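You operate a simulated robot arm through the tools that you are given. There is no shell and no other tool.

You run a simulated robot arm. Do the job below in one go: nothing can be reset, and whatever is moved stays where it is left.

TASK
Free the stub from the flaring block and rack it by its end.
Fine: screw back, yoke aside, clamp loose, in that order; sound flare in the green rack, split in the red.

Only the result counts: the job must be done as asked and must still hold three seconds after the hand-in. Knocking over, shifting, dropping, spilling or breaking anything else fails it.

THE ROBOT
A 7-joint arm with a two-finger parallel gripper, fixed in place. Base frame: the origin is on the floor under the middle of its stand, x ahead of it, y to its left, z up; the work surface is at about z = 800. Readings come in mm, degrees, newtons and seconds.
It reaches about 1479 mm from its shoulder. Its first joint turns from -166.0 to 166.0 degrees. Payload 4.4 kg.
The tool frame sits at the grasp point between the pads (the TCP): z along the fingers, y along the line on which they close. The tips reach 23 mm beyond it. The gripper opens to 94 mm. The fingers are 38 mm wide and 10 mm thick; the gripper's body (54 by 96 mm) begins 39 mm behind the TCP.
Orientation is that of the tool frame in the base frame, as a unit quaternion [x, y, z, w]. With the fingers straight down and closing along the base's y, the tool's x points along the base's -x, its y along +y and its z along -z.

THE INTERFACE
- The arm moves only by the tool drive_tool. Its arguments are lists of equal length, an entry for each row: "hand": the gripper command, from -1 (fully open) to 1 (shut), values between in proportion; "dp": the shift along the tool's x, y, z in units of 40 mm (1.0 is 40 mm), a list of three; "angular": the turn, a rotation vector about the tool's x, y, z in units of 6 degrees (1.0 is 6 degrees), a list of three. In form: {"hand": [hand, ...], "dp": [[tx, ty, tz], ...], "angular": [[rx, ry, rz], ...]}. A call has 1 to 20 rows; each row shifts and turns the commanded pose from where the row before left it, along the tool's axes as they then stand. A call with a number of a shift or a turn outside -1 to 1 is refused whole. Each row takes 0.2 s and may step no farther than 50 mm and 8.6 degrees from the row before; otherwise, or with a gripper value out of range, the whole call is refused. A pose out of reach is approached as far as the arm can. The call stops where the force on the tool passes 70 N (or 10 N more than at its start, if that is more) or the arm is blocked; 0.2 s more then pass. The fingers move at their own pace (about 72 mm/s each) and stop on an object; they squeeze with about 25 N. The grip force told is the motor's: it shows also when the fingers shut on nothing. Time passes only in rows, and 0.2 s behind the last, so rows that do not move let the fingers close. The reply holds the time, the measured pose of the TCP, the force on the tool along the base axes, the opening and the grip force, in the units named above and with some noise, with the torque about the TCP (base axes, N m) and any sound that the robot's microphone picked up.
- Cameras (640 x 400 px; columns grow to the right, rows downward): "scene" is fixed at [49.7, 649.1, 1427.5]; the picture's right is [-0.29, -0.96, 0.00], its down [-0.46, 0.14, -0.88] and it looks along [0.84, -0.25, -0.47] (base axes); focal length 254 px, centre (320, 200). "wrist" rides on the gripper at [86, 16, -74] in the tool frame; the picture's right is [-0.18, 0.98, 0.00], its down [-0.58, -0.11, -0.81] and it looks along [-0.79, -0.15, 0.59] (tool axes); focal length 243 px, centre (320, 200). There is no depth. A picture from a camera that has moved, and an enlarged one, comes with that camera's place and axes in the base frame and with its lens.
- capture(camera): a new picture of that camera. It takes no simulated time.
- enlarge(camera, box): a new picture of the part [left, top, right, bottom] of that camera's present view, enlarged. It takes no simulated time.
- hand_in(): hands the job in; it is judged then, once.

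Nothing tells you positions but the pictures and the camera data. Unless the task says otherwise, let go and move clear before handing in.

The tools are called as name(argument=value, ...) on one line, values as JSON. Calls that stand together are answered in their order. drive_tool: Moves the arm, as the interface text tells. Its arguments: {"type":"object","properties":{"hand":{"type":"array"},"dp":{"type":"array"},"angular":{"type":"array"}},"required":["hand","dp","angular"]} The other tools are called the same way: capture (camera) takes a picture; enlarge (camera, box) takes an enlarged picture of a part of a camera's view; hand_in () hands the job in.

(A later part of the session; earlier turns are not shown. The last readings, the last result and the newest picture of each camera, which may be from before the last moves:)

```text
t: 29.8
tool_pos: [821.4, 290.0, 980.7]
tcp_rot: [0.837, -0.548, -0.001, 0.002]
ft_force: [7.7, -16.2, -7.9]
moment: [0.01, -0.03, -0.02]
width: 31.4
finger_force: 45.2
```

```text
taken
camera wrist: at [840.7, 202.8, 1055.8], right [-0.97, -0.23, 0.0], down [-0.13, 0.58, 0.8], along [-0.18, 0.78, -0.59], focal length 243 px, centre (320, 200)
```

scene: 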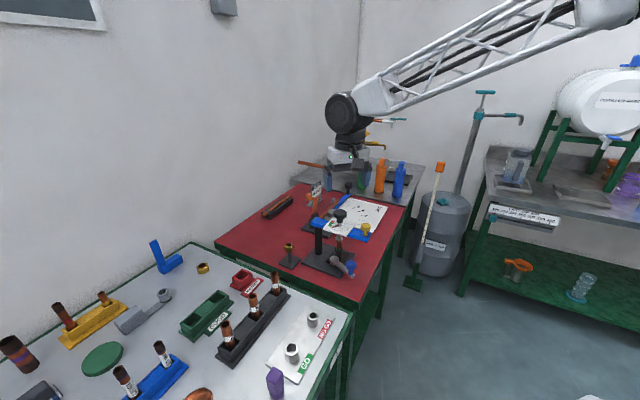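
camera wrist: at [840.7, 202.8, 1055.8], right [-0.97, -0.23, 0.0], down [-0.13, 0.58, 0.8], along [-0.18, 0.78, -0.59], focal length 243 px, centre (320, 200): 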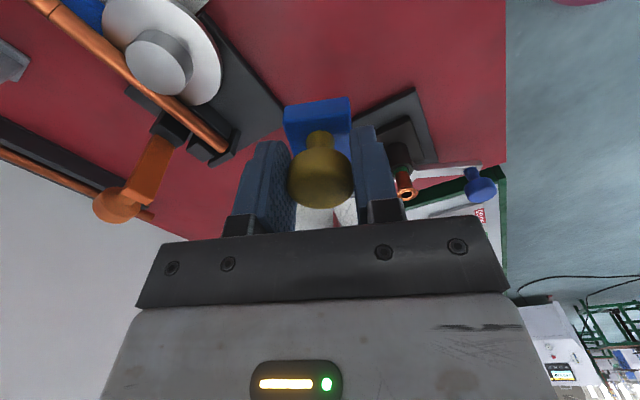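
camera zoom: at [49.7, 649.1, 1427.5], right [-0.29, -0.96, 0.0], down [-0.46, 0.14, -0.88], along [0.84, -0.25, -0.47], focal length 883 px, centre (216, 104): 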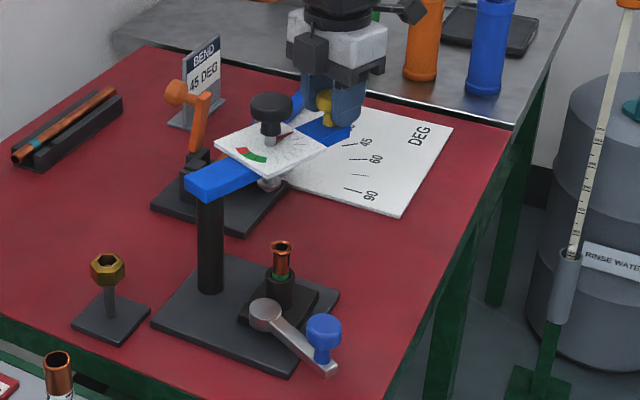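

The yoke is at about 69°, and a bit more gives the hand room at the stub. I'll swing another 15°, release and rise.

drive_tool(hand=[1, 1, 1, 1], dp=[[-0.0158, -0.3617, 0], [-0.0158, -0.3617, 0], [-0.0158, -0.3617, 0], [0, 0, 0]], angular=[[0, 0, -0.8333], [0, 0, -0.8333], [0, 0, -0.8333], [0, 0, 0]])

enlarge(camera="scene", box=[290, 170, 410, 285])

capture(camera="wrist")

```text
t: 30.2
tool_pos: [827.4, 291.4, 980.5]
tcp_rot: [0.857, -0.516, -0.002, 0.006]
ft_force: [-41.7, -19.3, 21.1]
moment: [-0.21, 0.64, 0.38]
width: 31.4
finger_force: 44.7
stopped in row 2: the force on the tool passed its limit at 98 N (the readings are from after the stop); the commanded pose is now the measured one
```

```text
3.48 times, centred on (350, 228) of scene
camera zoom: at [49.7, 649.1, 1427.5], right [-0.29, -0.96, 0.0], down [-0.46, 0.14, -0.88], along [0.84, -0.25, -0.47], focal length 883 px, centre (216, 104)
```

zoom: 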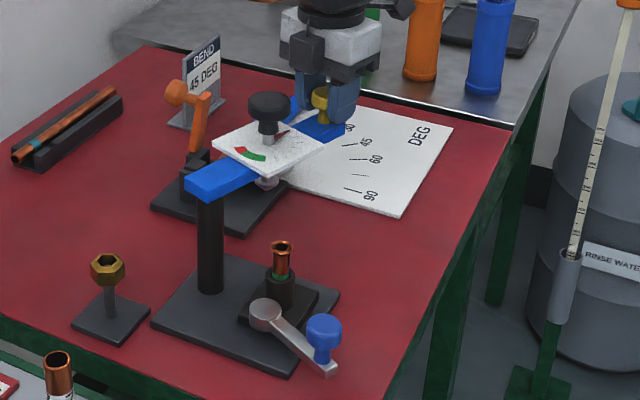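

```text
taken
camera wrist: at [854.3, 208.4, 1055.7], right [-0.95, -0.3, 0.01], down [-0.17, 0.57, 0.8], along [-0.25, 0.77, -0.59], focal length 243 px, centre (320, 200)
```

wrist: 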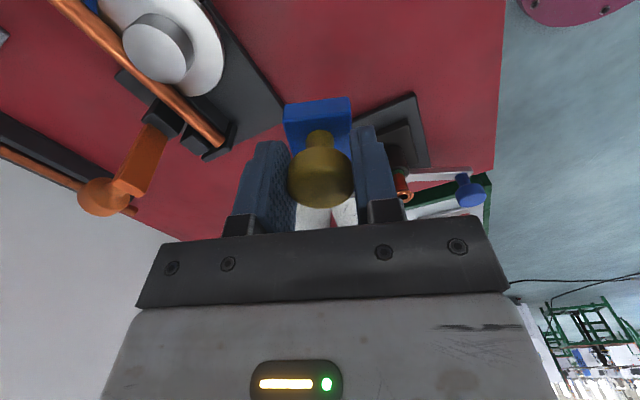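

The yoke has reached its stop at about 70° aside. I'll let go of the yellow knob, rise, and head to a viewpoint over the clamp lever.

drive_tool(hand=[-1, -1, -1, -1, -1, -1, -1], dp=[[0, 0, 0], [0, 0, 0], [0, 0, 0], [0, 0, -0.9], [0, 0, -0.9], [0, 0, -0.9], [0, 0, 0]], angular=[[0, 0, 0], [0, 0, 0], [0, 0, 0], [0, 0, 0], [0, 0, 0], [0, 0, 0], [0, 0, 0]])

enlarge(camera="scene", box=[290, 170, 410, 285])

enlarge(camera="scene", box=[315, 225, 365, 285])

```text
t: 31.8
tool_pos: [830.0, 294.7, 1087.3]
tcp_rot: [0.857, -0.516, -0.003, 0.005]
ft_force: [0.1, 0.1, -0.6]
moment: [0.03, 0.01, -0.01]
width: 94.0
finger_force: 0.1
```

```text
3.48 times, centred on (350, 228) of scene
camera zoom: at [49.7, 649.1, 1427.5], right [-0.29, -0.96, 0.0], down [-0.46, 0.14, -0.88], along [0.84, -0.25, -0.47], focal length 883 px, centre (216, 104)
```

zoom: 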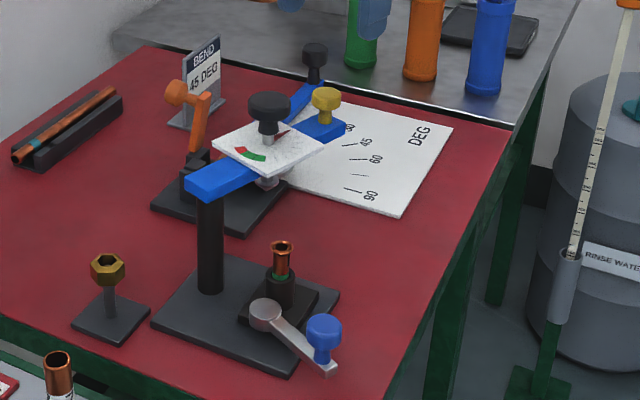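

```text
6.67 times, centred on (340, 255) of scene
camera zoom: at [49.7, 649.1, 1427.5], right [-0.29, -0.96, 0.0], down [-0.46, 0.14, -0.88], along [0.84, -0.25, -0.47], focal length 1692 px, centre (187, -167)
```

zoom: 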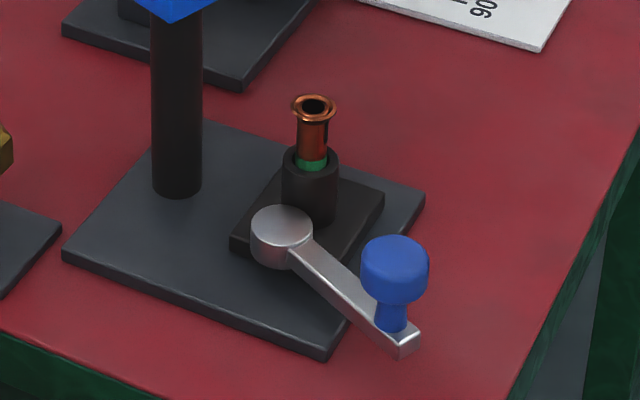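

The yoke is parked aside and the stub stands free in its die. I'll unwind the wrist by about 101° and then travel over the clamp's blue knob.

drive_tool(hand=[-1, -1, -1, -1, -1, -1, -1, -1, -1, -1, -1, -1, -1, -1, -1, -1, -1, -1], dp=[[0, 0, 0], [0, 0, 0], [0, 0, 0], [0, 0, 0], [0, 0, 0], [0, 0, 0], [0, 0, 0], [0, 0, 0], [0, 0, 0], [0, 0, 0], [0, 0, 0], [0, 0, 0], [0, 0, 0], [0, 0, 0], [0, 0, 0], [0, 0, 0], [0, 0, 0], [0, 0, 0]], angular=[[0, 0, 0.994], [0, 0, 0.994], [0, 0, 0.994], [0, 0, 0.994], [0, 0, 0.994], [0, 0, 0.994], [0, 0, 0.994], [0, 0, 0.994], [0, 0, 0.994], [0, 0, 0.994], [0, 0, 0.994], [0, 0, 0.994], [0, 0, 0.994], [0, 0, 0.994], [0, 0, 0.994], [0, 0, 0.994], [0, 0, 0.994], [0, 0, 0]])

```text
t: 35.6
tool_pos: [830.7, 293.5, 1087.6]
tcp_rot: [-0.144, 0.99, -0.003, -0.005]
ft_force: [-0.3, 0.0, 0.0]
moment: [0.0, -0.02, 0.0]
width: 93.8
finger_force: 0.0
```

The wrist is unwound. I'll correct the small tilt and travel to above the blue knob.

drive_tool(hand=[-1, -1, -1, -1, -1, -1, -1, -1, -1], dp=[[0, 0, 0], [0.733, 0.574, 0], [0.733, 0.574, 0], [0.733, 0.574, 0], [0.733, 0.574, 0], [0.733, 0.574, 0], [0.733, 0.574, 0], [0.733, 0.574, 0], [0, 0, 0]], angular=[[-0.043, -0.103, 0], [0, 0, 0], [0, 0, 0], [0, 0, 0], [0, 0, 0], [0, 0, 0], [0, 0, 0], [0, 0, 0], [0, 0, 0]])

capture(camera="wrist")

```text
t: 37.6
tool_pos: [588.2, 391.4, 1088.0]
tcp_rot: [-0.144, 0.99, 0.002, 0.0]
ft_force: [0.6, 0.1, -0.9]
moment: [0.01, 0.01, 0.0]
width: 93.9
finger_force: 0.0
```

```text
taken
camera wrist: at [499.9, 381.3, 1162.5], right [-0.1, 0.99, 0.0], down [0.59, 0.06, 0.81], along [0.8, 0.08, -0.59], focal length 243 px, centre (320, 200)
```

wrist: 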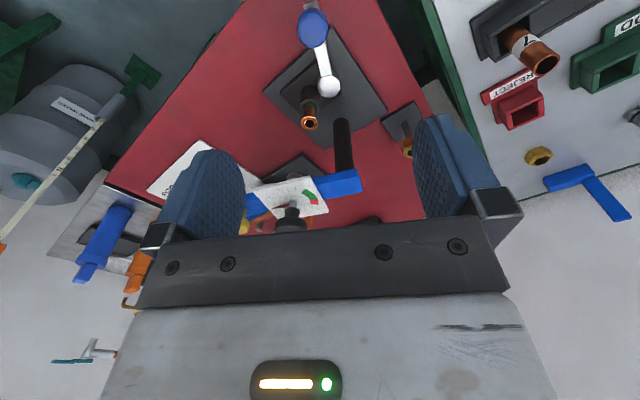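

enlarge(camera="wrist", box=[240, 0, 400, 190])

enlarge(camera="wrist", box=[290, 80, 340, 140])

```text
2.11 times, centred on (320, 95) of wrist
camera zoom: at [499.9, 381.3, 1162.5], right [-0.1, 0.99, 0.0], down [0.59, 0.06, 0.81], along [0.8, 0.08, -0.59], focal length 511 px, centre (320, 421)
```

zoom: 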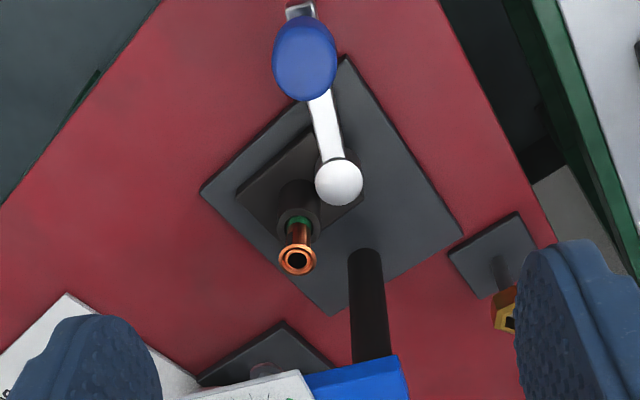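

```text
6.67 times, centred on (315, 110) of wrist
camera zoom: at [499.9, 381.3, 1162.5], right [-0.1, 0.99, 0.0], down [0.59, 0.06, 0.81], along [0.8, 0.08, -0.59], focal length 1618 px, centre (353, 800)
```

zoom: 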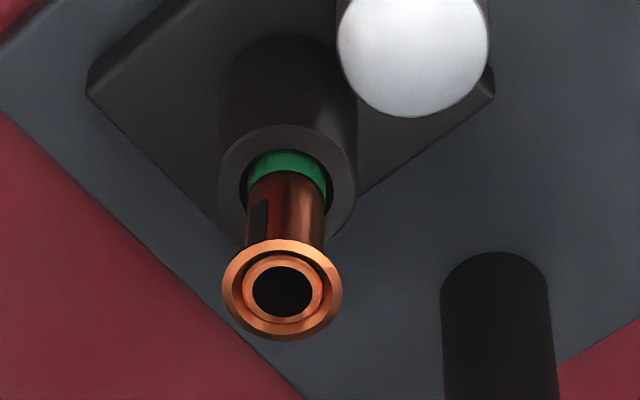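

Seen from above, the flare rim looks like an unbroken ring, though there is a dark patch on the tube's side that I'll inspect later. The blue knob is at about (593, 385) with its top near z 884. I'll go down and grip it.

drive_tool(hand=[-1, -1, -1, -1, -1, -1, -1], dp=[[-0.07, -0.1875, 0.8667], [0, 0, 0.8667], [0, 0, 0.8667], [0, 0, 0.8667], [0, 0, 0.8667], [0, 0, 0.8667], [0, 0, 0]], angular=[[0, 0, 0], [0, 0, 0], [0, 0, 0], [0, 0, 0], [0, 0, 0], [0, 0, 0], [0, 0, 0]])

capture(camera="wrist")

enlarge(camera="scene", box=[300, 200, 390, 290])

```text
t: 39.2
tool_pos: [592.9, 384.3, 879.4]
tcp_rot: [-0.144, 0.99, 0.001, 0.001]
ft_force: [-0.3, -0.3, 0.2]
moment: [-0.01, -0.01, 0.01]
width: 94.0
finger_force: 0.0
```

```text
taken
camera wrist: at [504.1, 374.4, 954.7], right [-0.1, 0.99, 0.0], down [0.59, 0.06, 0.81], along [0.8, 0.08, -0.59], focal length 243 px, centre (320, 200)
```

wrist: 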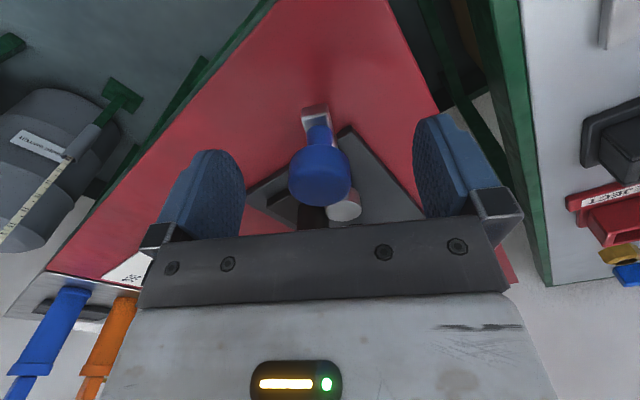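

```text
4.44 times, centred on (345, 245) of scene
camera zoom: at [49.7, 649.1, 1427.5], right [-0.29, -0.96, 0.0], down [-0.46, 0.14, -0.88], along [0.84, -0.25, -0.47], focal length 1128 px, centre (209, 0)
```

zoom: 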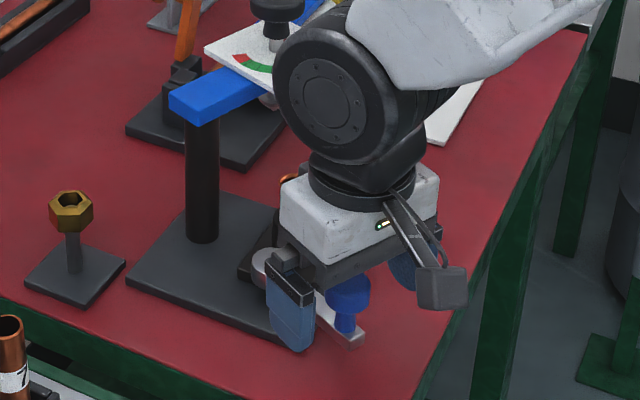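

The fingers straddle the blue knob, which is centred. Closing now.

drive_tool(hand=[1, 1, 1, 1], dp=[[0, 0, 0], [0, 0, 0], [0, 0, 0], [0, 0, 0]], angular=[[0, 0, 0], [0, 0, 0], [0, 0, 0], [0, 0, 0]])

capture(camera="wrist")

```text
t: 40.2
tool_pos: [592.8, 384.4, 880.0]
tcp_rot: [-0.145, 0.989, 0.0, 0.001]
ft_force: [-1.1, -1.8, 0.2]
moment: [-0.04, -0.03, 0.07]
width: 30.8
finger_force: 44.9
```

```text
taken
camera wrist: at [504.0, 374.4, 954.9], right [-0.1, 0.99, 0.0], down [0.59, 0.06, 0.81], along [0.8, 0.08, -0.59], focal length 243 px, centre (320, 200)
```

wrist: 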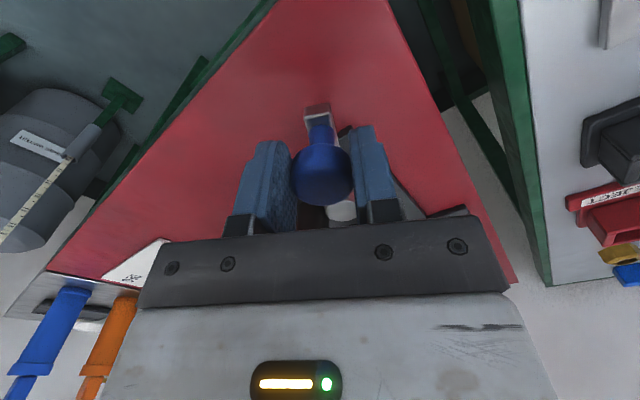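

The grip is good with almost no side load. I'll feel out the clamp lever, starting with a few degrees counterclockwise about its pivot at about (670, 412).

drive_tool(hand=[1, 1, 1, 1], dp=[[0, -0.07, 0], [0, -0.07, 0], [0, -0.07, 0], [0, 0, 0]], angular=[[0, 0, -0.33], [0, 0, -0.33], [0, 0, -0.33], [0, 0, 0]])

capture(camera="wrist")

```text
t: 40.9
tool_pos: [594.1, 381.9, 880.2]
tcp_rot: [-0.187, 0.982, 0.002, 0.001]
ft_force: [-8.1, 41.4, -11.0]
moment: [0.55, 0.1, 0.4]
width: 31.6
finger_force: 44.6
stopped in row 3: the force on the tool passed its limit at 79 N (the readings are from after the stop); the commanded pose is now the measured one
```

```text
taken
camera wrist: at [506.7, 364.2, 954.8], right [-0.19, 0.98, 0.0], down [0.58, 0.11, 0.81], along [0.79, 0.16, -0.59], focal length 243 px, centre (320, 200)
```

wrist: 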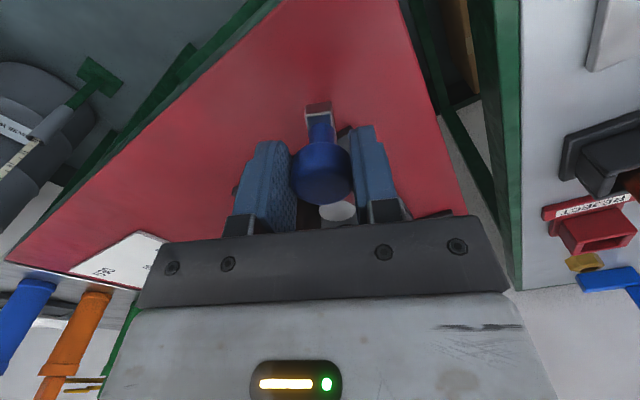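

Counterclockwise is blocked, so that is the tight stop. I'll ease back and try clockwise.

drive_tool(hand=[1, 1, 1, 1, 1], dp=[[0, 0.06, 0], [0, 0.07, 0], [0, 0.1, 0], [0, 0.1, 0], [0, 0, 0]], angular=[[0, 0, 0.3], [0, 0, 0.4], [0, 0, 0.5], [0, 0, 0.5], [0, 0, 0]])

enlarge(camera="scene", box=[300, 200, 390, 290])

```text
t: 42.1
tool_pos: [590.8, 393.0, 880.4]
tcp_rot: [-0.097, 0.995, 0.0, -0.001]
ft_force: [-6.4, -9.0, -5.4]
moment: [-0.2, 0.22, -0.54]
width: 31.1
finger_force: 45.4
```

```text
4.44 times, centred on (345, 245) of scene
camera zoom: at [49.7, 649.1, 1427.5], right [-0.29, -0.96, 0.0], down [-0.46, 0.14, -0.88], along [0.84, -0.25, -0.47], focal length 1128 px, centre (209, 0)
```

zoom: 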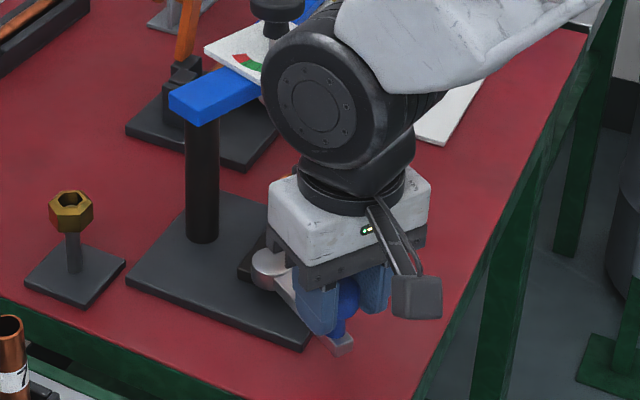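

Clockwise moves freely, so that loosens the clamp. I'll continue along the arc.

drive_tool(hand=[1, 1, 1, 1, 1, 1, 1, 1], dp=[[-0.0078, 0.1787, 0], [-0.0078, 0.1787, 0], [-0.0078, 0.1787, 0], [-0.0078, 0.1787, 0], [-0.0078, 0.1787, 0], [-0.0078, 0.1787, 0], [-0.0078, 0.1787, 0], [0, 0, 0]], angular=[[0, 0, 0.8333], [0, 0, 0.8333], [0, 0, 0.8333], [0, 0, 0.8333], [0, 0, 0.8333], [0, 0, 0.8333], [0, 0, 0.8333], [0, 0, 0]])

enlarge(camera="scene", box=[280, 190, 390, 300])

capture(camera="wrist")

```text
t: 43.9
tool_pos: [595.8, 442.1, 880.9]
tcp_rot: [0.206, 0.979, 0.002, 0.001]
ft_force: [-31.2, 10.2, -4.4]
moment: [0.15, 0.55, -0.12]
width: 31.1
finger_force: 44.9
```

```text
3.64 times, centred on (335, 245) of scene
camera zoom: at [49.7, 649.1, 1427.5], right [-0.29, -0.96, 0.0], down [-0.46, 0.14, -0.88], along [0.84, -0.25, -0.47], focal length 923 px, centre (266, 36)
```

zoom: 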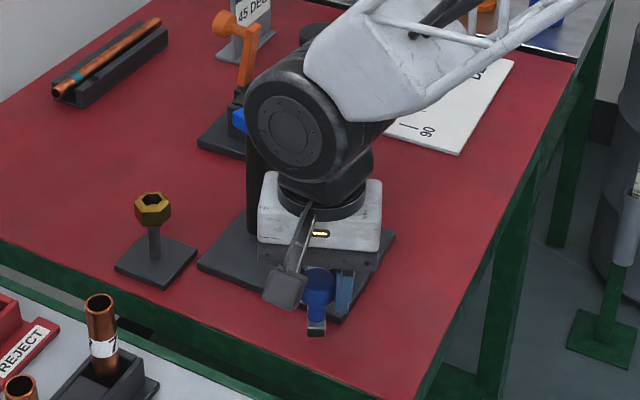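

```text
taken
camera wrist: at [521.6, 490.9, 955.1], right [0.57, 0.82, 0.0], down [0.49, -0.34, 0.81], along [0.67, -0.45, -0.59], focal length 243 px, centre (320, 200)
```

wrist: 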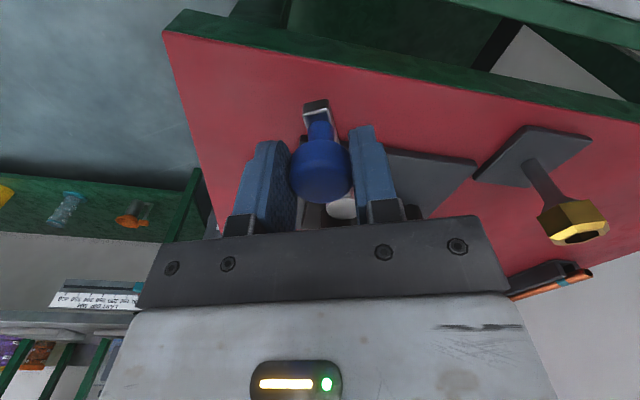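

The clamp has swung about 42° clockwise with no resistance. I'll keep going toward its stop.

drive_tool(hand=[1, 1, 1, 1, 1, 1, 1], dp=[[0.015, 0.1787, 0], [-0.0078, 0.1787, 0], [-0.0078, 0.1787, 0], [-0.0078, 0.1787, 0], [-0.0078, 0.1787, 0], [-0.0078, 0.1787, 0], [0, 0, 0]], angular=[[0, 0, 0.8333], [0, 0, 0.8333], [0, 0, 0.8333], [0, 0, 0.8333], [0, 0, 0.8333], [0, 0, 0.8333], [0, 0, 0]])

enlarge(camera="scene", box=[280, 190, 390, 300])

capture(camera="wrist")

```text
t: 45.4
tool_pos: [618.9, 472.8, 881.3]
tcp_rot: [0.45, 0.893, 0.0, -0.003]
ft_force: [-26.8, -21.2, 18.6]
moment: [-0.87, 0.19, -0.27]
width: 31.3
finger_force: 45.2
stopped in row 7: the force on the tool passed its limit at 78 N (the readings are from after the stop); the commanded pose is now the measured one
```

```text
3.64 times, centred on (335, 245) of scene
camera zoom: at [49.7, 649.1, 1427.5], right [-0.29, -0.96, 0.0], down [-0.46, 0.14, -0.88], along [0.84, -0.25, -0.47], focal length 923 px, centre (266, 36)
```

zoom: 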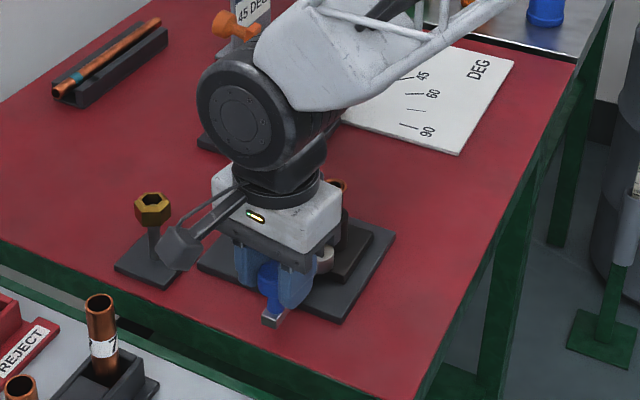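

```text
taken
camera wrist: at [578.9, 550.5, 955.6], right [0.9, 0.44, 0.0], down [0.26, -0.53, 0.81], along [0.35, -0.73, -0.59], focal length 243 px, centre (320, 200)
```

wrist: 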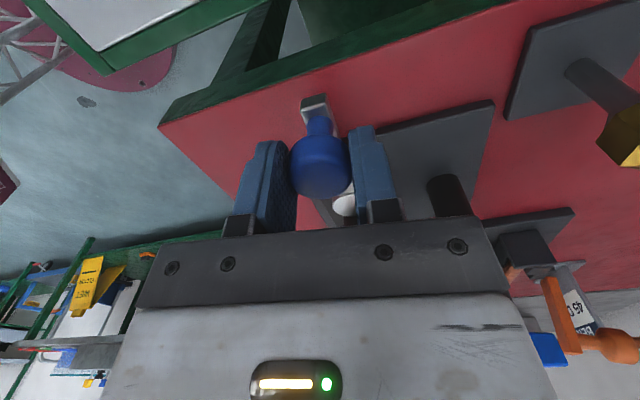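

The lever has reached its far stop, about 70° round like the yoke, so the clamp is loose. I'll let go and rise straight up.

drive_tool(hand=[-1, -1, -1, -1, -1, -1, -1, -1, -1], dp=[[0, 0, 0], [0, 0, 0], [0, 0, 0], [0, 0, -0.9], [0, 0, -0.9], [0, 0, -0.9], [0, 0, -0.9], [0, 0, -0.9], [0, 0, 0]], angular=[[0, 0, 0], [0, 0, 0], [0, 0, 0], [0, 0, 0], [0, 0, 0], [0, 0, 0], [0, 0, 0], [0, 0, 0], [0, 0, 0]])

enlarge(camera="scene", box=[280, 170, 400, 290])

capture(camera="wrist")

```text
t: 47.4
tool_pos: [620.5, 474.1, 1060.0]
tcp_rot: [0.45, 0.893, -0.001, -0.002]
ft_force: [-0.1, 0.4, -0.1]
moment: [-0.01, -0.02, -0.01]
width: 94.2
finger_force: 0.0
```

```text
3.33 times, centred on (340, 230) of scene
camera zoom: at [49.7, 649.1, 1427.5], right [-0.29, -0.96, 0.0], down [-0.46, 0.14, -0.88], along [0.84, -0.25, -0.47], focal length 846 px, centre (253, 100)
```

zoom: 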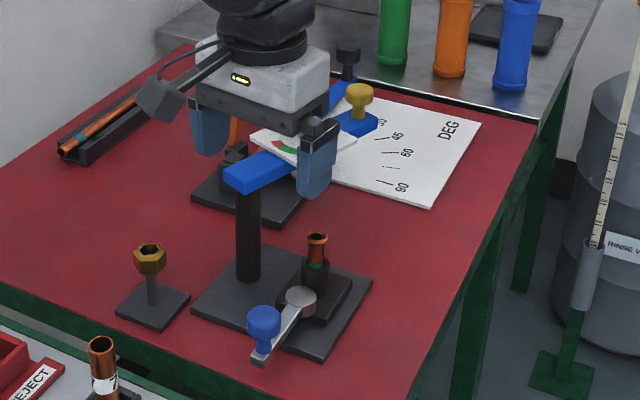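

```text
taken
camera wrist: at [580.1, 551.9, 1134.9], right [0.9, 0.44, 0.0], down [0.26, -0.53, 0.81], along [0.35, -0.73, -0.59], focal length 243 px, centre (320, 200)
```

wrist: 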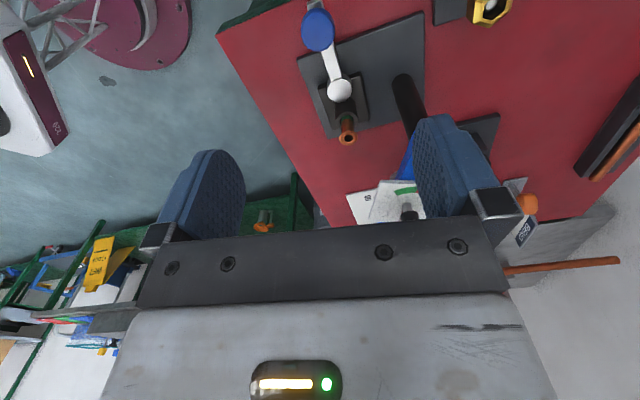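

The clamp lever stays open and the stub stands free. Now I'll look closely at the flare.

enlarge(camera="wrist", box=[325, 100, 375, 155])

enlarge(camera="scene", box=[325, 220, 350, 250])

```text
7.27 times, centred on (350, 128) of wrist
camera zoom: at [580.1, 551.9, 1134.9], right [0.9, 0.44, 0.0], down [0.26, -0.53, 0.81], along [0.35, -0.73, -0.59], focal length 1764 px, centre (102, 727)
```

zoom: 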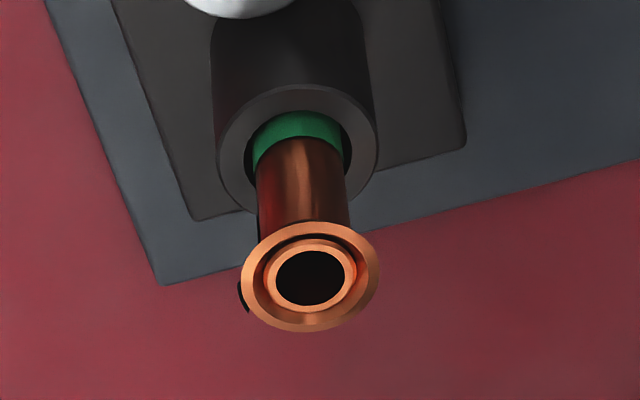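

```text
13.33 times, centred on (338, 235) of scene
camera zoom: at [49.7, 649.1, 1427.5], right [-0.29, -0.96, 0.0], down [-0.46, 0.14, -0.88], along [0.84, -0.25, -0.47], focal length 3383 px, centre (87, -267)
```

zoom: 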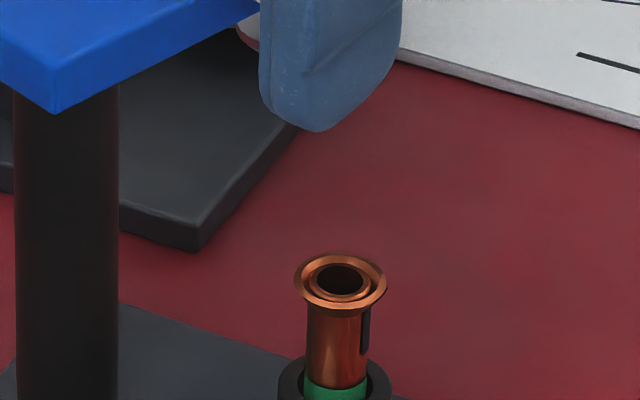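

A dark strip runs down the tube and nicks the outer rim on its (-x, -y) side, so I need to see it head-on. I'll turn the hand to a yaw that also suits picking and lower the camera on that side.

drive_tool(hand=[-1, -1, -1, -1, -1, -1, -1, -1, -1, -1, -1, -1, -1, -1, -1, -1, -1, -1, -1], dp=[[0, 0, 0], [0, 0, 0], [0, 0, 0], [0, 0, 0], [0, 0, 0], [0, 0, 0], [0, 0, 0], [0, 0, 0], [0, 0, 0], [0, 0, 0], [0, 0, 0], [0, 0, 0], [0, 0, 0], [0, 0, 0], [0.127, -0.7975, 0], [0.127, -0.7975, 0], [0.127, -0.7975, 0], [0.127, -0.7975, 0], [0, 0, 0]], angular=[[0, 0, -0.937], [0, 0, -0.937], [0, 0, -0.937], [0, 0, -0.937], [0, 0, -0.937], [0, 0, -0.937], [0, 0, -0.937], [0, 0, -0.937], [0, 0, -0.937], [0, 0, -0.937], [0, 0, -0.937], [0, 0, -0.937], [0, 0, -0.937], [0, 0, -0.937], [0, 0, 0], [0, 0, 0], [0, 0, 0], [0, 0, 0], [0, 0, 0]])

capture(camera="wrist")

```text
t: 51.4
tool_pos: [656.9, 347.2, 1060.5]
tcp_rot: [-0.219, 0.976, 0.001, -0.002]
ft_force: [-0.1, 0.8, 0.2]
moment: [0.03, -0.01, -0.02]
width: 94.0
finger_force: 0.0
```

```text
taken
camera wrist: at [570.2, 324.8, 1135.8], right [-0.25, 0.97, 0.0], down [0.57, 0.15, 0.8], along [0.78, 0.2, -0.59], focal length 243 px, centre (320, 200)
```

wrist: 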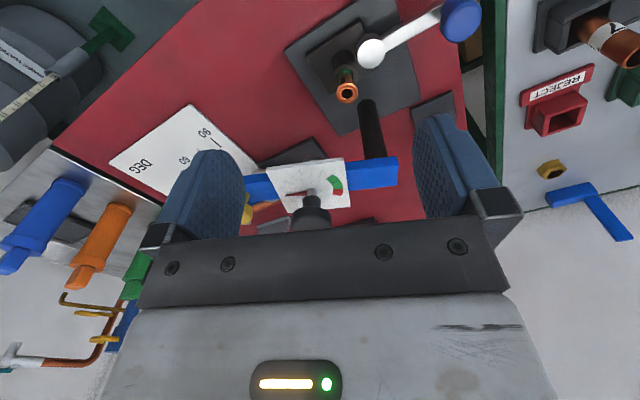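

The view is clear. I'll lower the camera closer to the flare, keeping the tips above z ≈ 910.

drive_tool(hand=[-1, -1, -1, -1, -1], dp=[[0, 0, 0.775], [0, 0, 0.775], [0, 0, 0.775], [0, 0, 0.775], [0, 0, 0]], angular=[[0, 0, 0], [0, 0, 0], [0, 0, 0], [0, 0, 0], [0, 0, 0]])

capture(camera="wrist")

enlarge(camera="wrist", box=[300, 130, 380, 215])

```text
t: 52.6
tool_pos: [656.0, 347.4, 936.7]
tcp_rot: [-0.218, 0.976, 0.0, -0.002]
ft_force: [1.1, 0.6, 0.4]
moment: [-0.01, 0.06, -0.02]
width: 93.5
finger_force: 0.0
```

```text
taken
camera wrist: at [569.3, 325.5, 1011.3], right [-0.25, 0.97, 0.0], down [0.57, 0.15, 0.8], along [0.78, 0.2, -0.59], focal length 243 px, centre (320, 200)
```

wrist: 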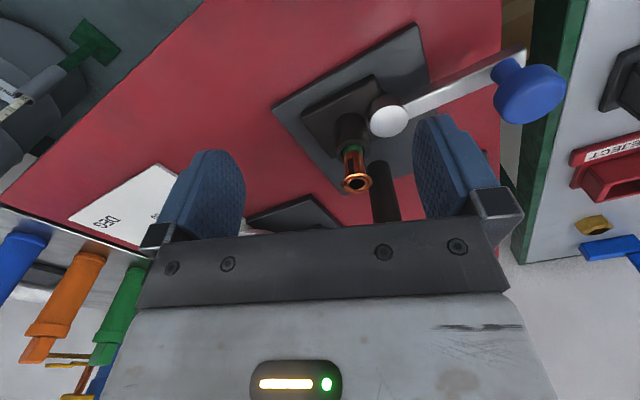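

```text
4.71 times, centred on (340, 172) of wrist
camera zoom: at [569.3, 325.5, 1011.3], right [-0.25, 0.97, 0.0], down [0.57, 0.15, 0.8], along [0.78, 0.2, -0.59], focal length 1142 px, centre (226, 329)
```

zoom: 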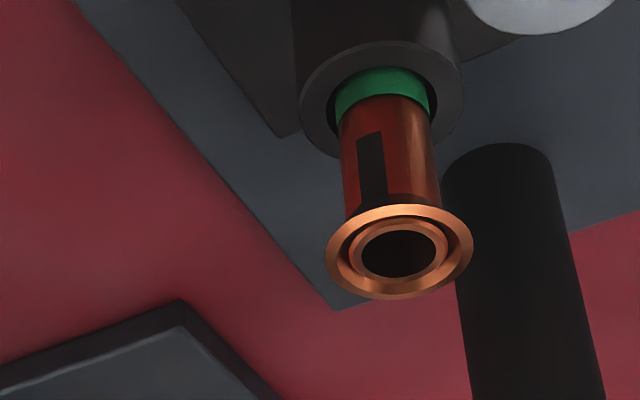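

There is a dark slot in the wall just below the flare. I'll turn toward it and tip the hand so the camera sees it from low down, to tell whether it cuts through the flare.

drive_tool(hand=[-1, -1, -1, -1, -1, -1, -1, -1, -1, -1, -1, -1], dp=[[0, 0, 0], [0, 0, 0], [0, 0, 0], [0, 0, 0], [0, 0, 0], [0, 0, 0], [0.043, -0.133, 0.89], [0, 0, 0], [0, 0, 0], [0, 0, 0], [0, 0, 0], [0, 0, 0]], angular=[[0, 0, -0.953], [0, 0, -0.953], [0, 0, -0.953], [0, 0, -0.953], [0, 0, -0.953], [0, 0, -0.953], [0, 0, 0], [0, -0.875, 0], [0, -0.875, 0], [0, -0.875, 0], [0, -0.875, 0], [0, 0, 0]])

capture(camera="wrist")

```text
t: 55.2
tool_pos: [658.5, 345.3, 899.9]
tcp_rot: [-0.488, 0.854, 0.091, 0.159]
ft_force: [-0.2, 0.1, -0.4]
moment: [0.02, 0.04, 0.01]
width: 93.7
finger_force: 0.0
```

```text
taken
camera wrist: at [589.1, 259.5, 939.7], right [-0.76, 0.65, 0.07], down [0.22, 0.16, 0.96], along [0.61, 0.74, -0.27], focal length 243 px, centre (320, 200)
```

wrist: 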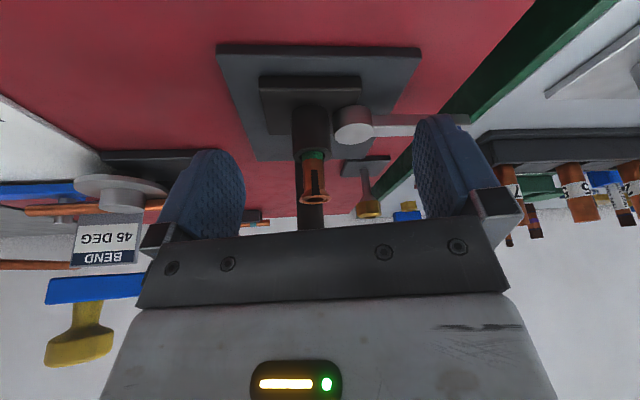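

enlarge(camera="wrist", box=[285, 140, 345, 215])

enlarge(camera="wrist", box=[480, 120, 640, 260])

```text
5.33 times, centred on (315, 178) of wrist
camera zoom: at [589.1, 259.5, 939.7], right [-0.76, 0.65, 0.07], down [0.22, 0.16, 0.96], along [0.61, 0.74, -0.27], focal length 1294 px, centre (347, 320)
```

zoom: 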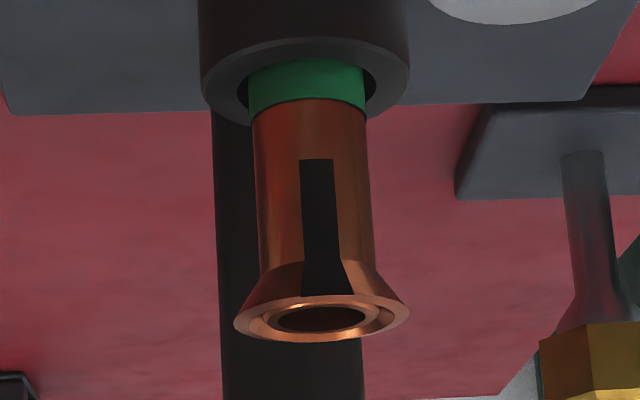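

```text
2.86 times, centred on (560, 190) of wrist
camera zoom: at [589.1, 259.5, 939.7], right [-0.76, 0.65, 0.07], down [0.22, 0.16, 0.96], along [0.61, 0.74, -0.27], focal length 693 px, centre (-366, 229)
```

zoom: 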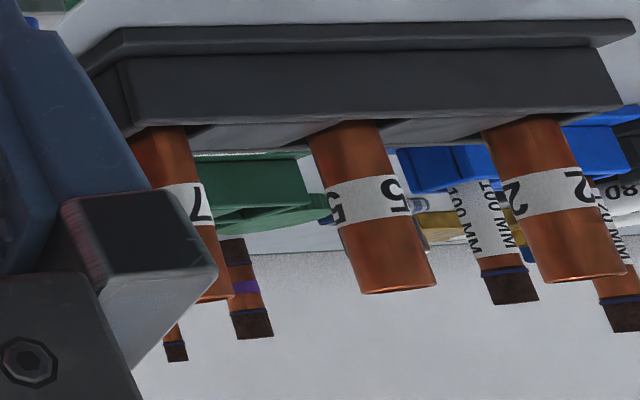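

The flare is split: a dark crack widens out through the cone to its rim, so this stub goes in the red REJECT rack. I'll rise, level the hand, return to the picking yaw and lean slightly away from the parked yoke.

drive_tool(hand=[-1, -1, -1, -1, -1, -1, -1, -1, -1, -1, -1, -1, -1, -1, -1], dp=[[-0.269, 0, -0.7], [-0.269, 0, -0.7], [0, 0, 0], [0, 0, 0], [0, 0, 0], [0, 0, 0], [0, 0, 0], [0, 0, 0], [0, 0, 0], [0, 0, 0], [0, 0, 0], [0, 0, 0], [0, 0, 0], [0, 0, 0], [0, 0, 0]], angular=[[0, 0, 0], [0, 0, 0], [0, 0.875, 0], [0, 0.875, 0], [0, 0.875, 0], [0, 0.875, 0], [0, 0, 0.953], [0, 0, 0.953], [0, 0, 0.953], [0, 0, 0.953], [0, 0, 0.953], [0, 0, 0.953], [0, -0.8333, 0], [0, -0.8333, 0], [0, 0, 0]])

enlarge(camera="scene", box=[280, 170, 400, 290])

```text
t: 58.4
tool_pos: [659.4, 344.9, 960.5]
tcp_rot: [-0.217, 0.972, 0.019, 0.084]
ft_force: [1.0, -0.1, 0.9]
moment: [0.0, -0.02, 0.01]
width: 94.2
finger_force: 0.0
```

```text
3.33 times, centred on (340, 230) of scene
camera zoom: at [49.7, 649.1, 1427.5], right [-0.29, -0.96, 0.0], down [-0.46, 0.14, -0.88], along [0.84, -0.25, -0.47], focal length 846 px, centre (253, 100)
```

zoom: 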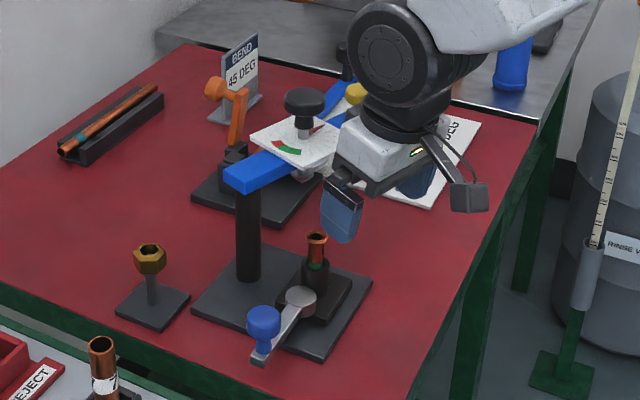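

I'm at the picking yaw, leaning about 10° away from the yoke. I'll slide over the stub at about (699, 388), still high.

drive_tool(hand=[-1, -1, -1], dp=[[-0.666, 0.275, 0.1175], [-0.666, 0.275, 0.1175], [0, 0, 0]], angular=[[0, 0, 0], [0, 0, 0], [0, 0, 0]])

capture(camera="wrist")

enlarge(camera="scene", box=[280, 170, 400, 290])

```text
t: 59.2
tool_pos: [698.9, 387.6, 961.1]
tcp_rot: [-0.217, 0.972, 0.02, 0.085]
ft_force: [-0.3, 0.0, 0.6]
moment: [-0.01, 0.01, 0.0]
width: 94.1
finger_force: 0.0
```

```text
taken
camera wrist: at [602.3, 360.1, 1019.6], right [-0.25, 0.97, 0.03], down [0.44, 0.09, 0.89], along [0.86, 0.24, -0.45], focal length 243 px, centre (320, 200)
```

wrist: 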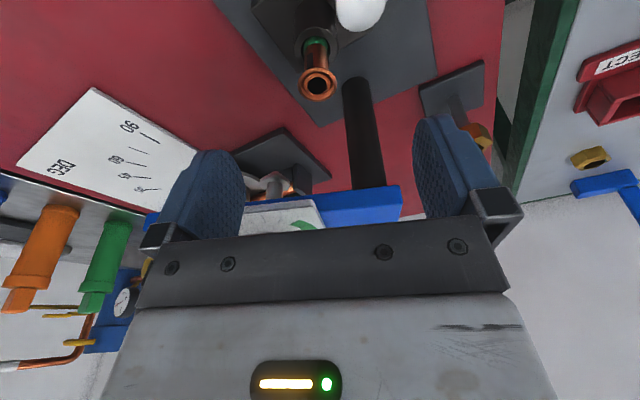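

```text
3.33 times, centred on (340, 230) of scene
camera zoom: at [49.7, 649.1, 1427.5], right [-0.29, -0.96, 0.0], down [-0.46, 0.14, -0.88], along [0.84, -0.25, -0.47], focal length 846 px, centre (253, 100)
```

zoom: 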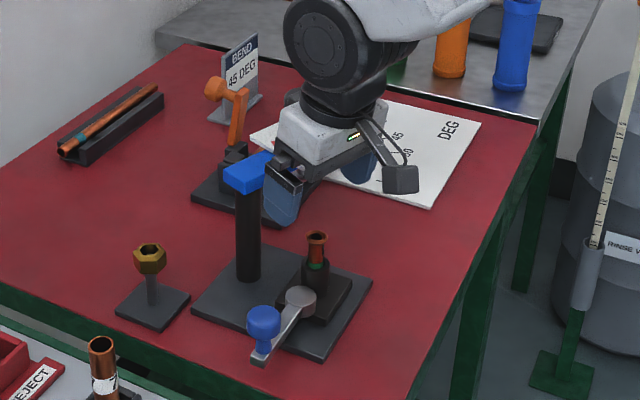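

The stub is centred between the fingers. I'll go straight down to TCP z ≈ 893, so the tips pass the flare but stay above the die.

drive_tool(hand=[-1, -1, -1, -1, -1], dp=[[0.074, 0, 0.4185], [0.074, 0, 0.4185], [0.074, 0, 0.4185], [0.074, 0, 0.4185], [0, 0, 0]], angular=[[0, 0, 0], [0, 0, 0], [0, 0, 0], [0, 0, 0], [0, 0, 0]])

capture(camera="wrist")

enlarge(camera="scene", box=[300, 190, 380, 270])

```text
t: 60.2
tool_pos: [700.2, 388.7, 902.5]
tcp_rot: [-0.216, 0.972, 0.02, 0.089]
ft_force: [-1.4, -1.3, 14.7]
moment: [0.02, -0.67, -0.02]
width: 94.2
finger_force: 0.0
stopped in row 5: the force on the tool passed its limit at 102 N (the readings are from after the stop); the commanded pose is now the measured one
```

```text
taken
camera wrist: at [603.0, 361.2, 960.9], right [-0.25, 0.97, 0.04], down [0.43, 0.08, 0.9], along [0.87, 0.24, -0.44], focal length 243 px, centre (320, 200)
```

wrist: 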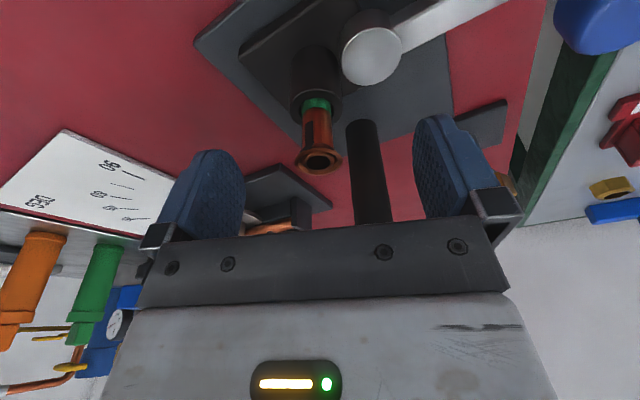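

```text
5.00 times, centred on (340, 230) of scene
camera zoom: at [49.7, 649.1, 1427.5], right [-0.29, -0.96, 0.0], down [-0.46, 0.14, -0.88], along [0.84, -0.25, -0.47], focal length 1269 px, centre (220, 50)
```

zoom: 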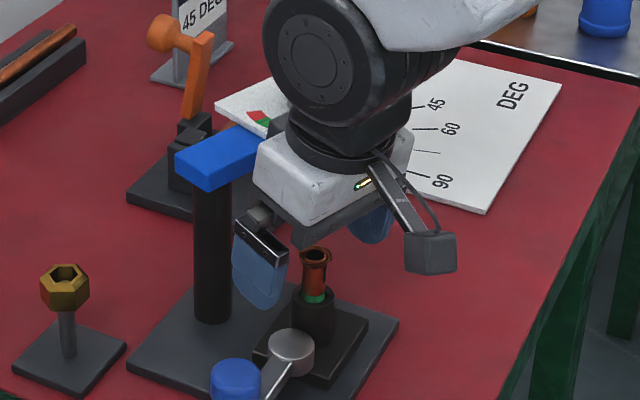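

The hand met something at z ≈ 902. The moment puts the contact near the dial card's edge at about (740, 383), so the gripper body is touching it. I'll back straight up at once and look.

drive_tool(hand=[-1, -1, -1], dp=[[-0.08, 0, -0.45], [-0.08, 0, -0.45], [0, 0, 0]], angular=[[0, 0, 0], [0, 0, 0], [0, 0, 0]])

enlarge(camera="scene", box=[290, 180, 380, 260])

capture(camera="wrist")

```text
t: 61.0
tool_pos: [699.2, 387.9, 938.2]
tcp_rot: [-0.216, 0.972, 0.021, 0.088]
ft_force: [0.0, -0.9, 0.0]
moment: [-0.01, -0.01, 0.01]
width: 94.1
finger_force: 0.0
```

```text
5.00 times, centred on (335, 220) of scene
camera zoom: at [49.7, 649.1, 1427.5], right [-0.29, -0.96, 0.0], down [-0.46, 0.14, -0.88], along [0.84, -0.25, -0.47], focal length 1269 px, centre (245, 100)
```

zoom: 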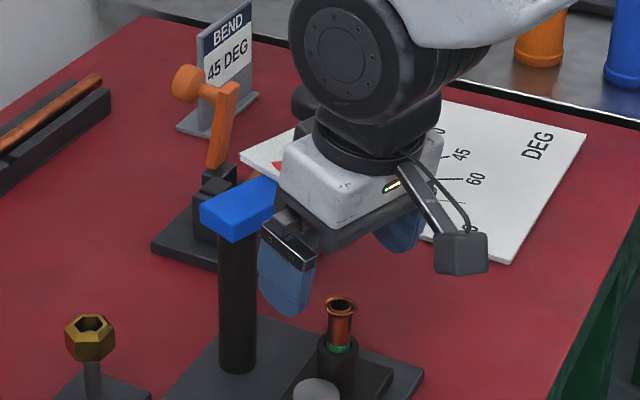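

```text
taken
camera wrist: at [602.5, 361.0, 996.5], right [-0.25, 0.97, 0.04], down [0.43, 0.08, 0.9], along [0.86, 0.24, -0.44], focal length 243 px, centre (320, 200)
```

wrist: 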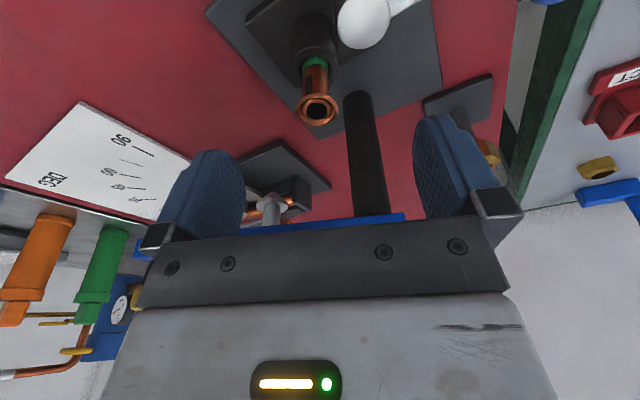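

The dial card overhangs closer to the stub than I had assumed. Nothing appears moved. I'll tilt the hand further away from the yoke, to about 30° in the pads' own plane so the grip stays the same, and check the clearance before going down.

drive_tool(hand=[-1, -1, -1, -1, -1], dp=[[0, 0, 0], [0, 0, 0], [0, 0, 0], [0, 0, 0], [0, 0, 0]], angular=[[0, -0.82, 0], [0, -0.82, 0], [0, -0.82, 0], [0, -0.82, 0], [0, 0, 0]])

enlarge(camera="scene", box=[280, 170, 390, 260])

capture(camera="wrist")

```text
t: 62.2
tool_pos: [700.0, 389.9, 937.8]
tcp_rot: [-0.211, 0.942, 0.059, 0.254]
ft_force: [-0.2, -0.4, 0.2]
moment: [-0.01, 0.01, 0.01]
width: 94.0
finger_force: 0.1
```

```text
4.44 times, centred on (335, 215) of scene
camera zoom: at [49.7, 649.1, 1427.5], right [-0.29, -0.96, 0.0], down [-0.46, 0.14, -0.88], along [0.84, -0.25, -0.47], focal length 1128 px, centre (253, 133)
```

zoom: 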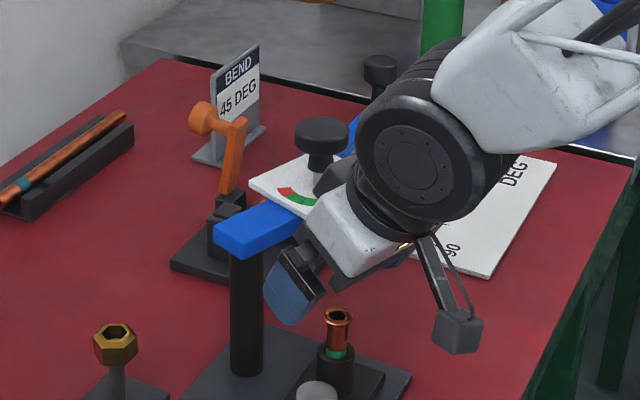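

```text
taken
camera wrist: at [590.0, 355.4, 959.4], right [-0.27, 0.96, 0.09], down [0.14, -0.06, 0.99], along [0.95, 0.28, -0.12], focal length 243 px, centre (320, 200)
```

wrist: 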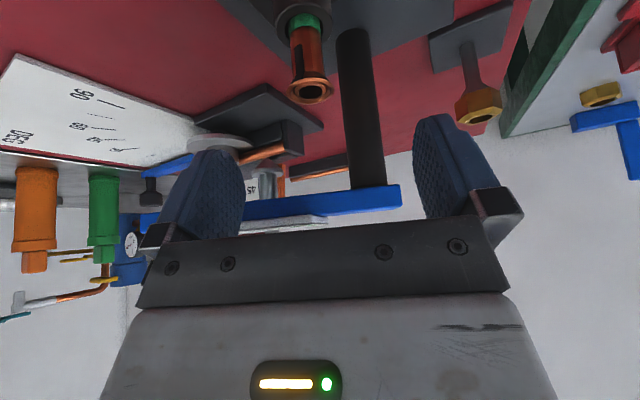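

With this tilt the body sits well off the card. I'll go down in small steps and watch the force.

drive_tool(hand=[-1, -1, -1, -1], dp=[[0.14, 0, 0.215], [0.14, 0, 0.215], [0, 0, 0], [0, 0, 0]], angular=[[0, 0, 0], [0, 0, 0], [0, 0, 0], [0, 0, 0]])

enlarge(camera="scene", box=[290, 180, 380, 260])

capture(camera="wrist")

```text
t: 63.2
tool_pos: [698.0, 388.9, 916.9]
tcp_rot: [-0.21, 0.943, 0.057, 0.252]
ft_force: [1.2, 0.4, -0.3]
moment: [0.02, 0.0, -0.05]
width: 94.3
finger_force: 0.1
```

```text
5.00 times, centred on (335, 220) of scene
camera zoom: at [49.7, 649.1, 1427.5], right [-0.29, -0.96, 0.0], down [-0.46, 0.14, -0.88], along [0.84, -0.25, -0.47], focal length 1269 px, centre (245, 100)
```

zoom: 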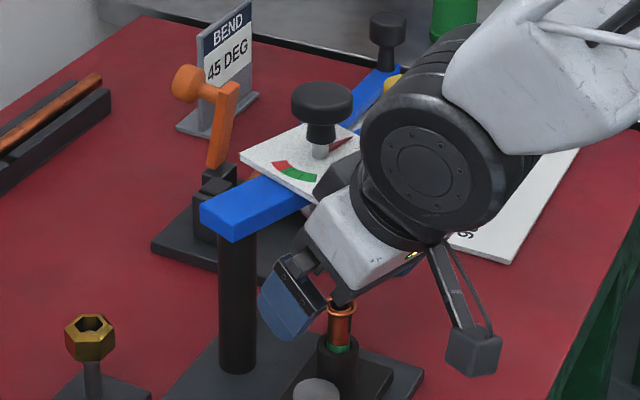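

```text
taken
camera wrist: at [589.0, 354.7, 939.2], right [-0.27, 0.96, 0.09], down [0.14, -0.06, 0.99], along [0.95, 0.28, -0.12], focal length 243 px, centre (320, 200)
```

wrist: 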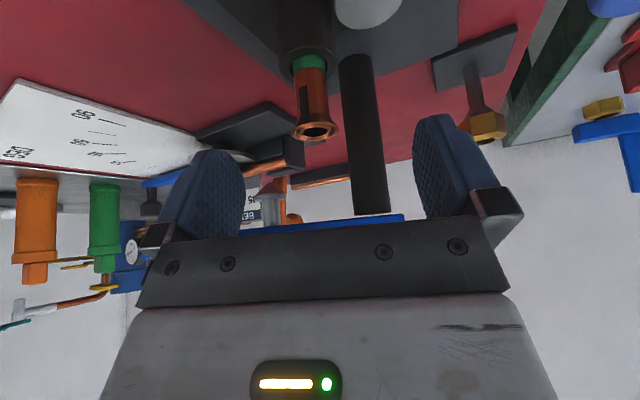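

No contact so far. Down the last 20 mm in fine steps.

drive_tool(hand=[-1, -1, -1, -1, -1], dp=[[0.063, 0, 0.108], [0.063, 0, 0.108], [0.063, 0, 0.108], [0.063, 0, 0.108], [0, 0, 0]], angular=[[0, 0, 0], [0, 0, 0], [0, 0, 0], [0, 0, 0], [0, 0, 0]])

capture(camera="wrist")

enlarge(camera="scene", box=[310, 210, 370, 270])

```text
t: 64.4
tool_pos: [698.3, 389.0, 898.9]
tcp_rot: [-0.211, 0.943, 0.057, 0.252]
ft_force: [-0.3, 0.2, 0.4]
moment: [-0.01, -0.01, 0.01]
width: 94.0
finger_force: 0.1
```

```text
taken
camera wrist: at [589.1, 354.3, 919.5], right [-0.27, 0.96, 0.09], down [0.14, -0.06, 0.99], along [0.95, 0.28, -0.12], focal length 243 px, centre (320, 200)
```

wrist: 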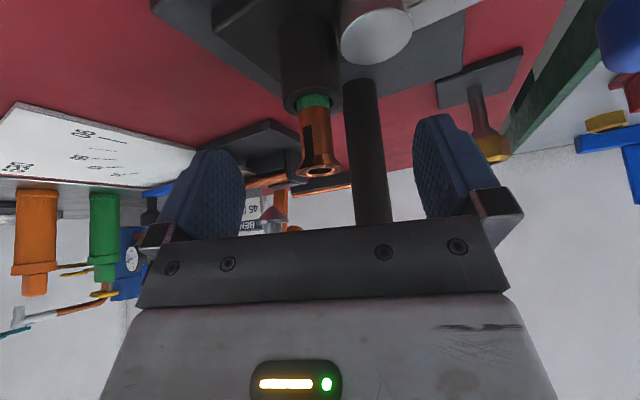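

```text
6.67 times, centred on (340, 240) of scene
camera zoom: at [49.7, 649.1, 1427.5], right [-0.29, -0.96, 0.0], down [-0.46, 0.14, -0.88], along [0.84, -0.25, -0.47], focal length 1692 px, centre (187, -67)
```

zoom: 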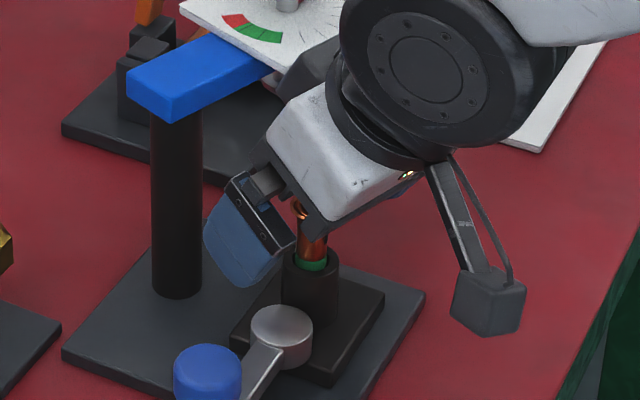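

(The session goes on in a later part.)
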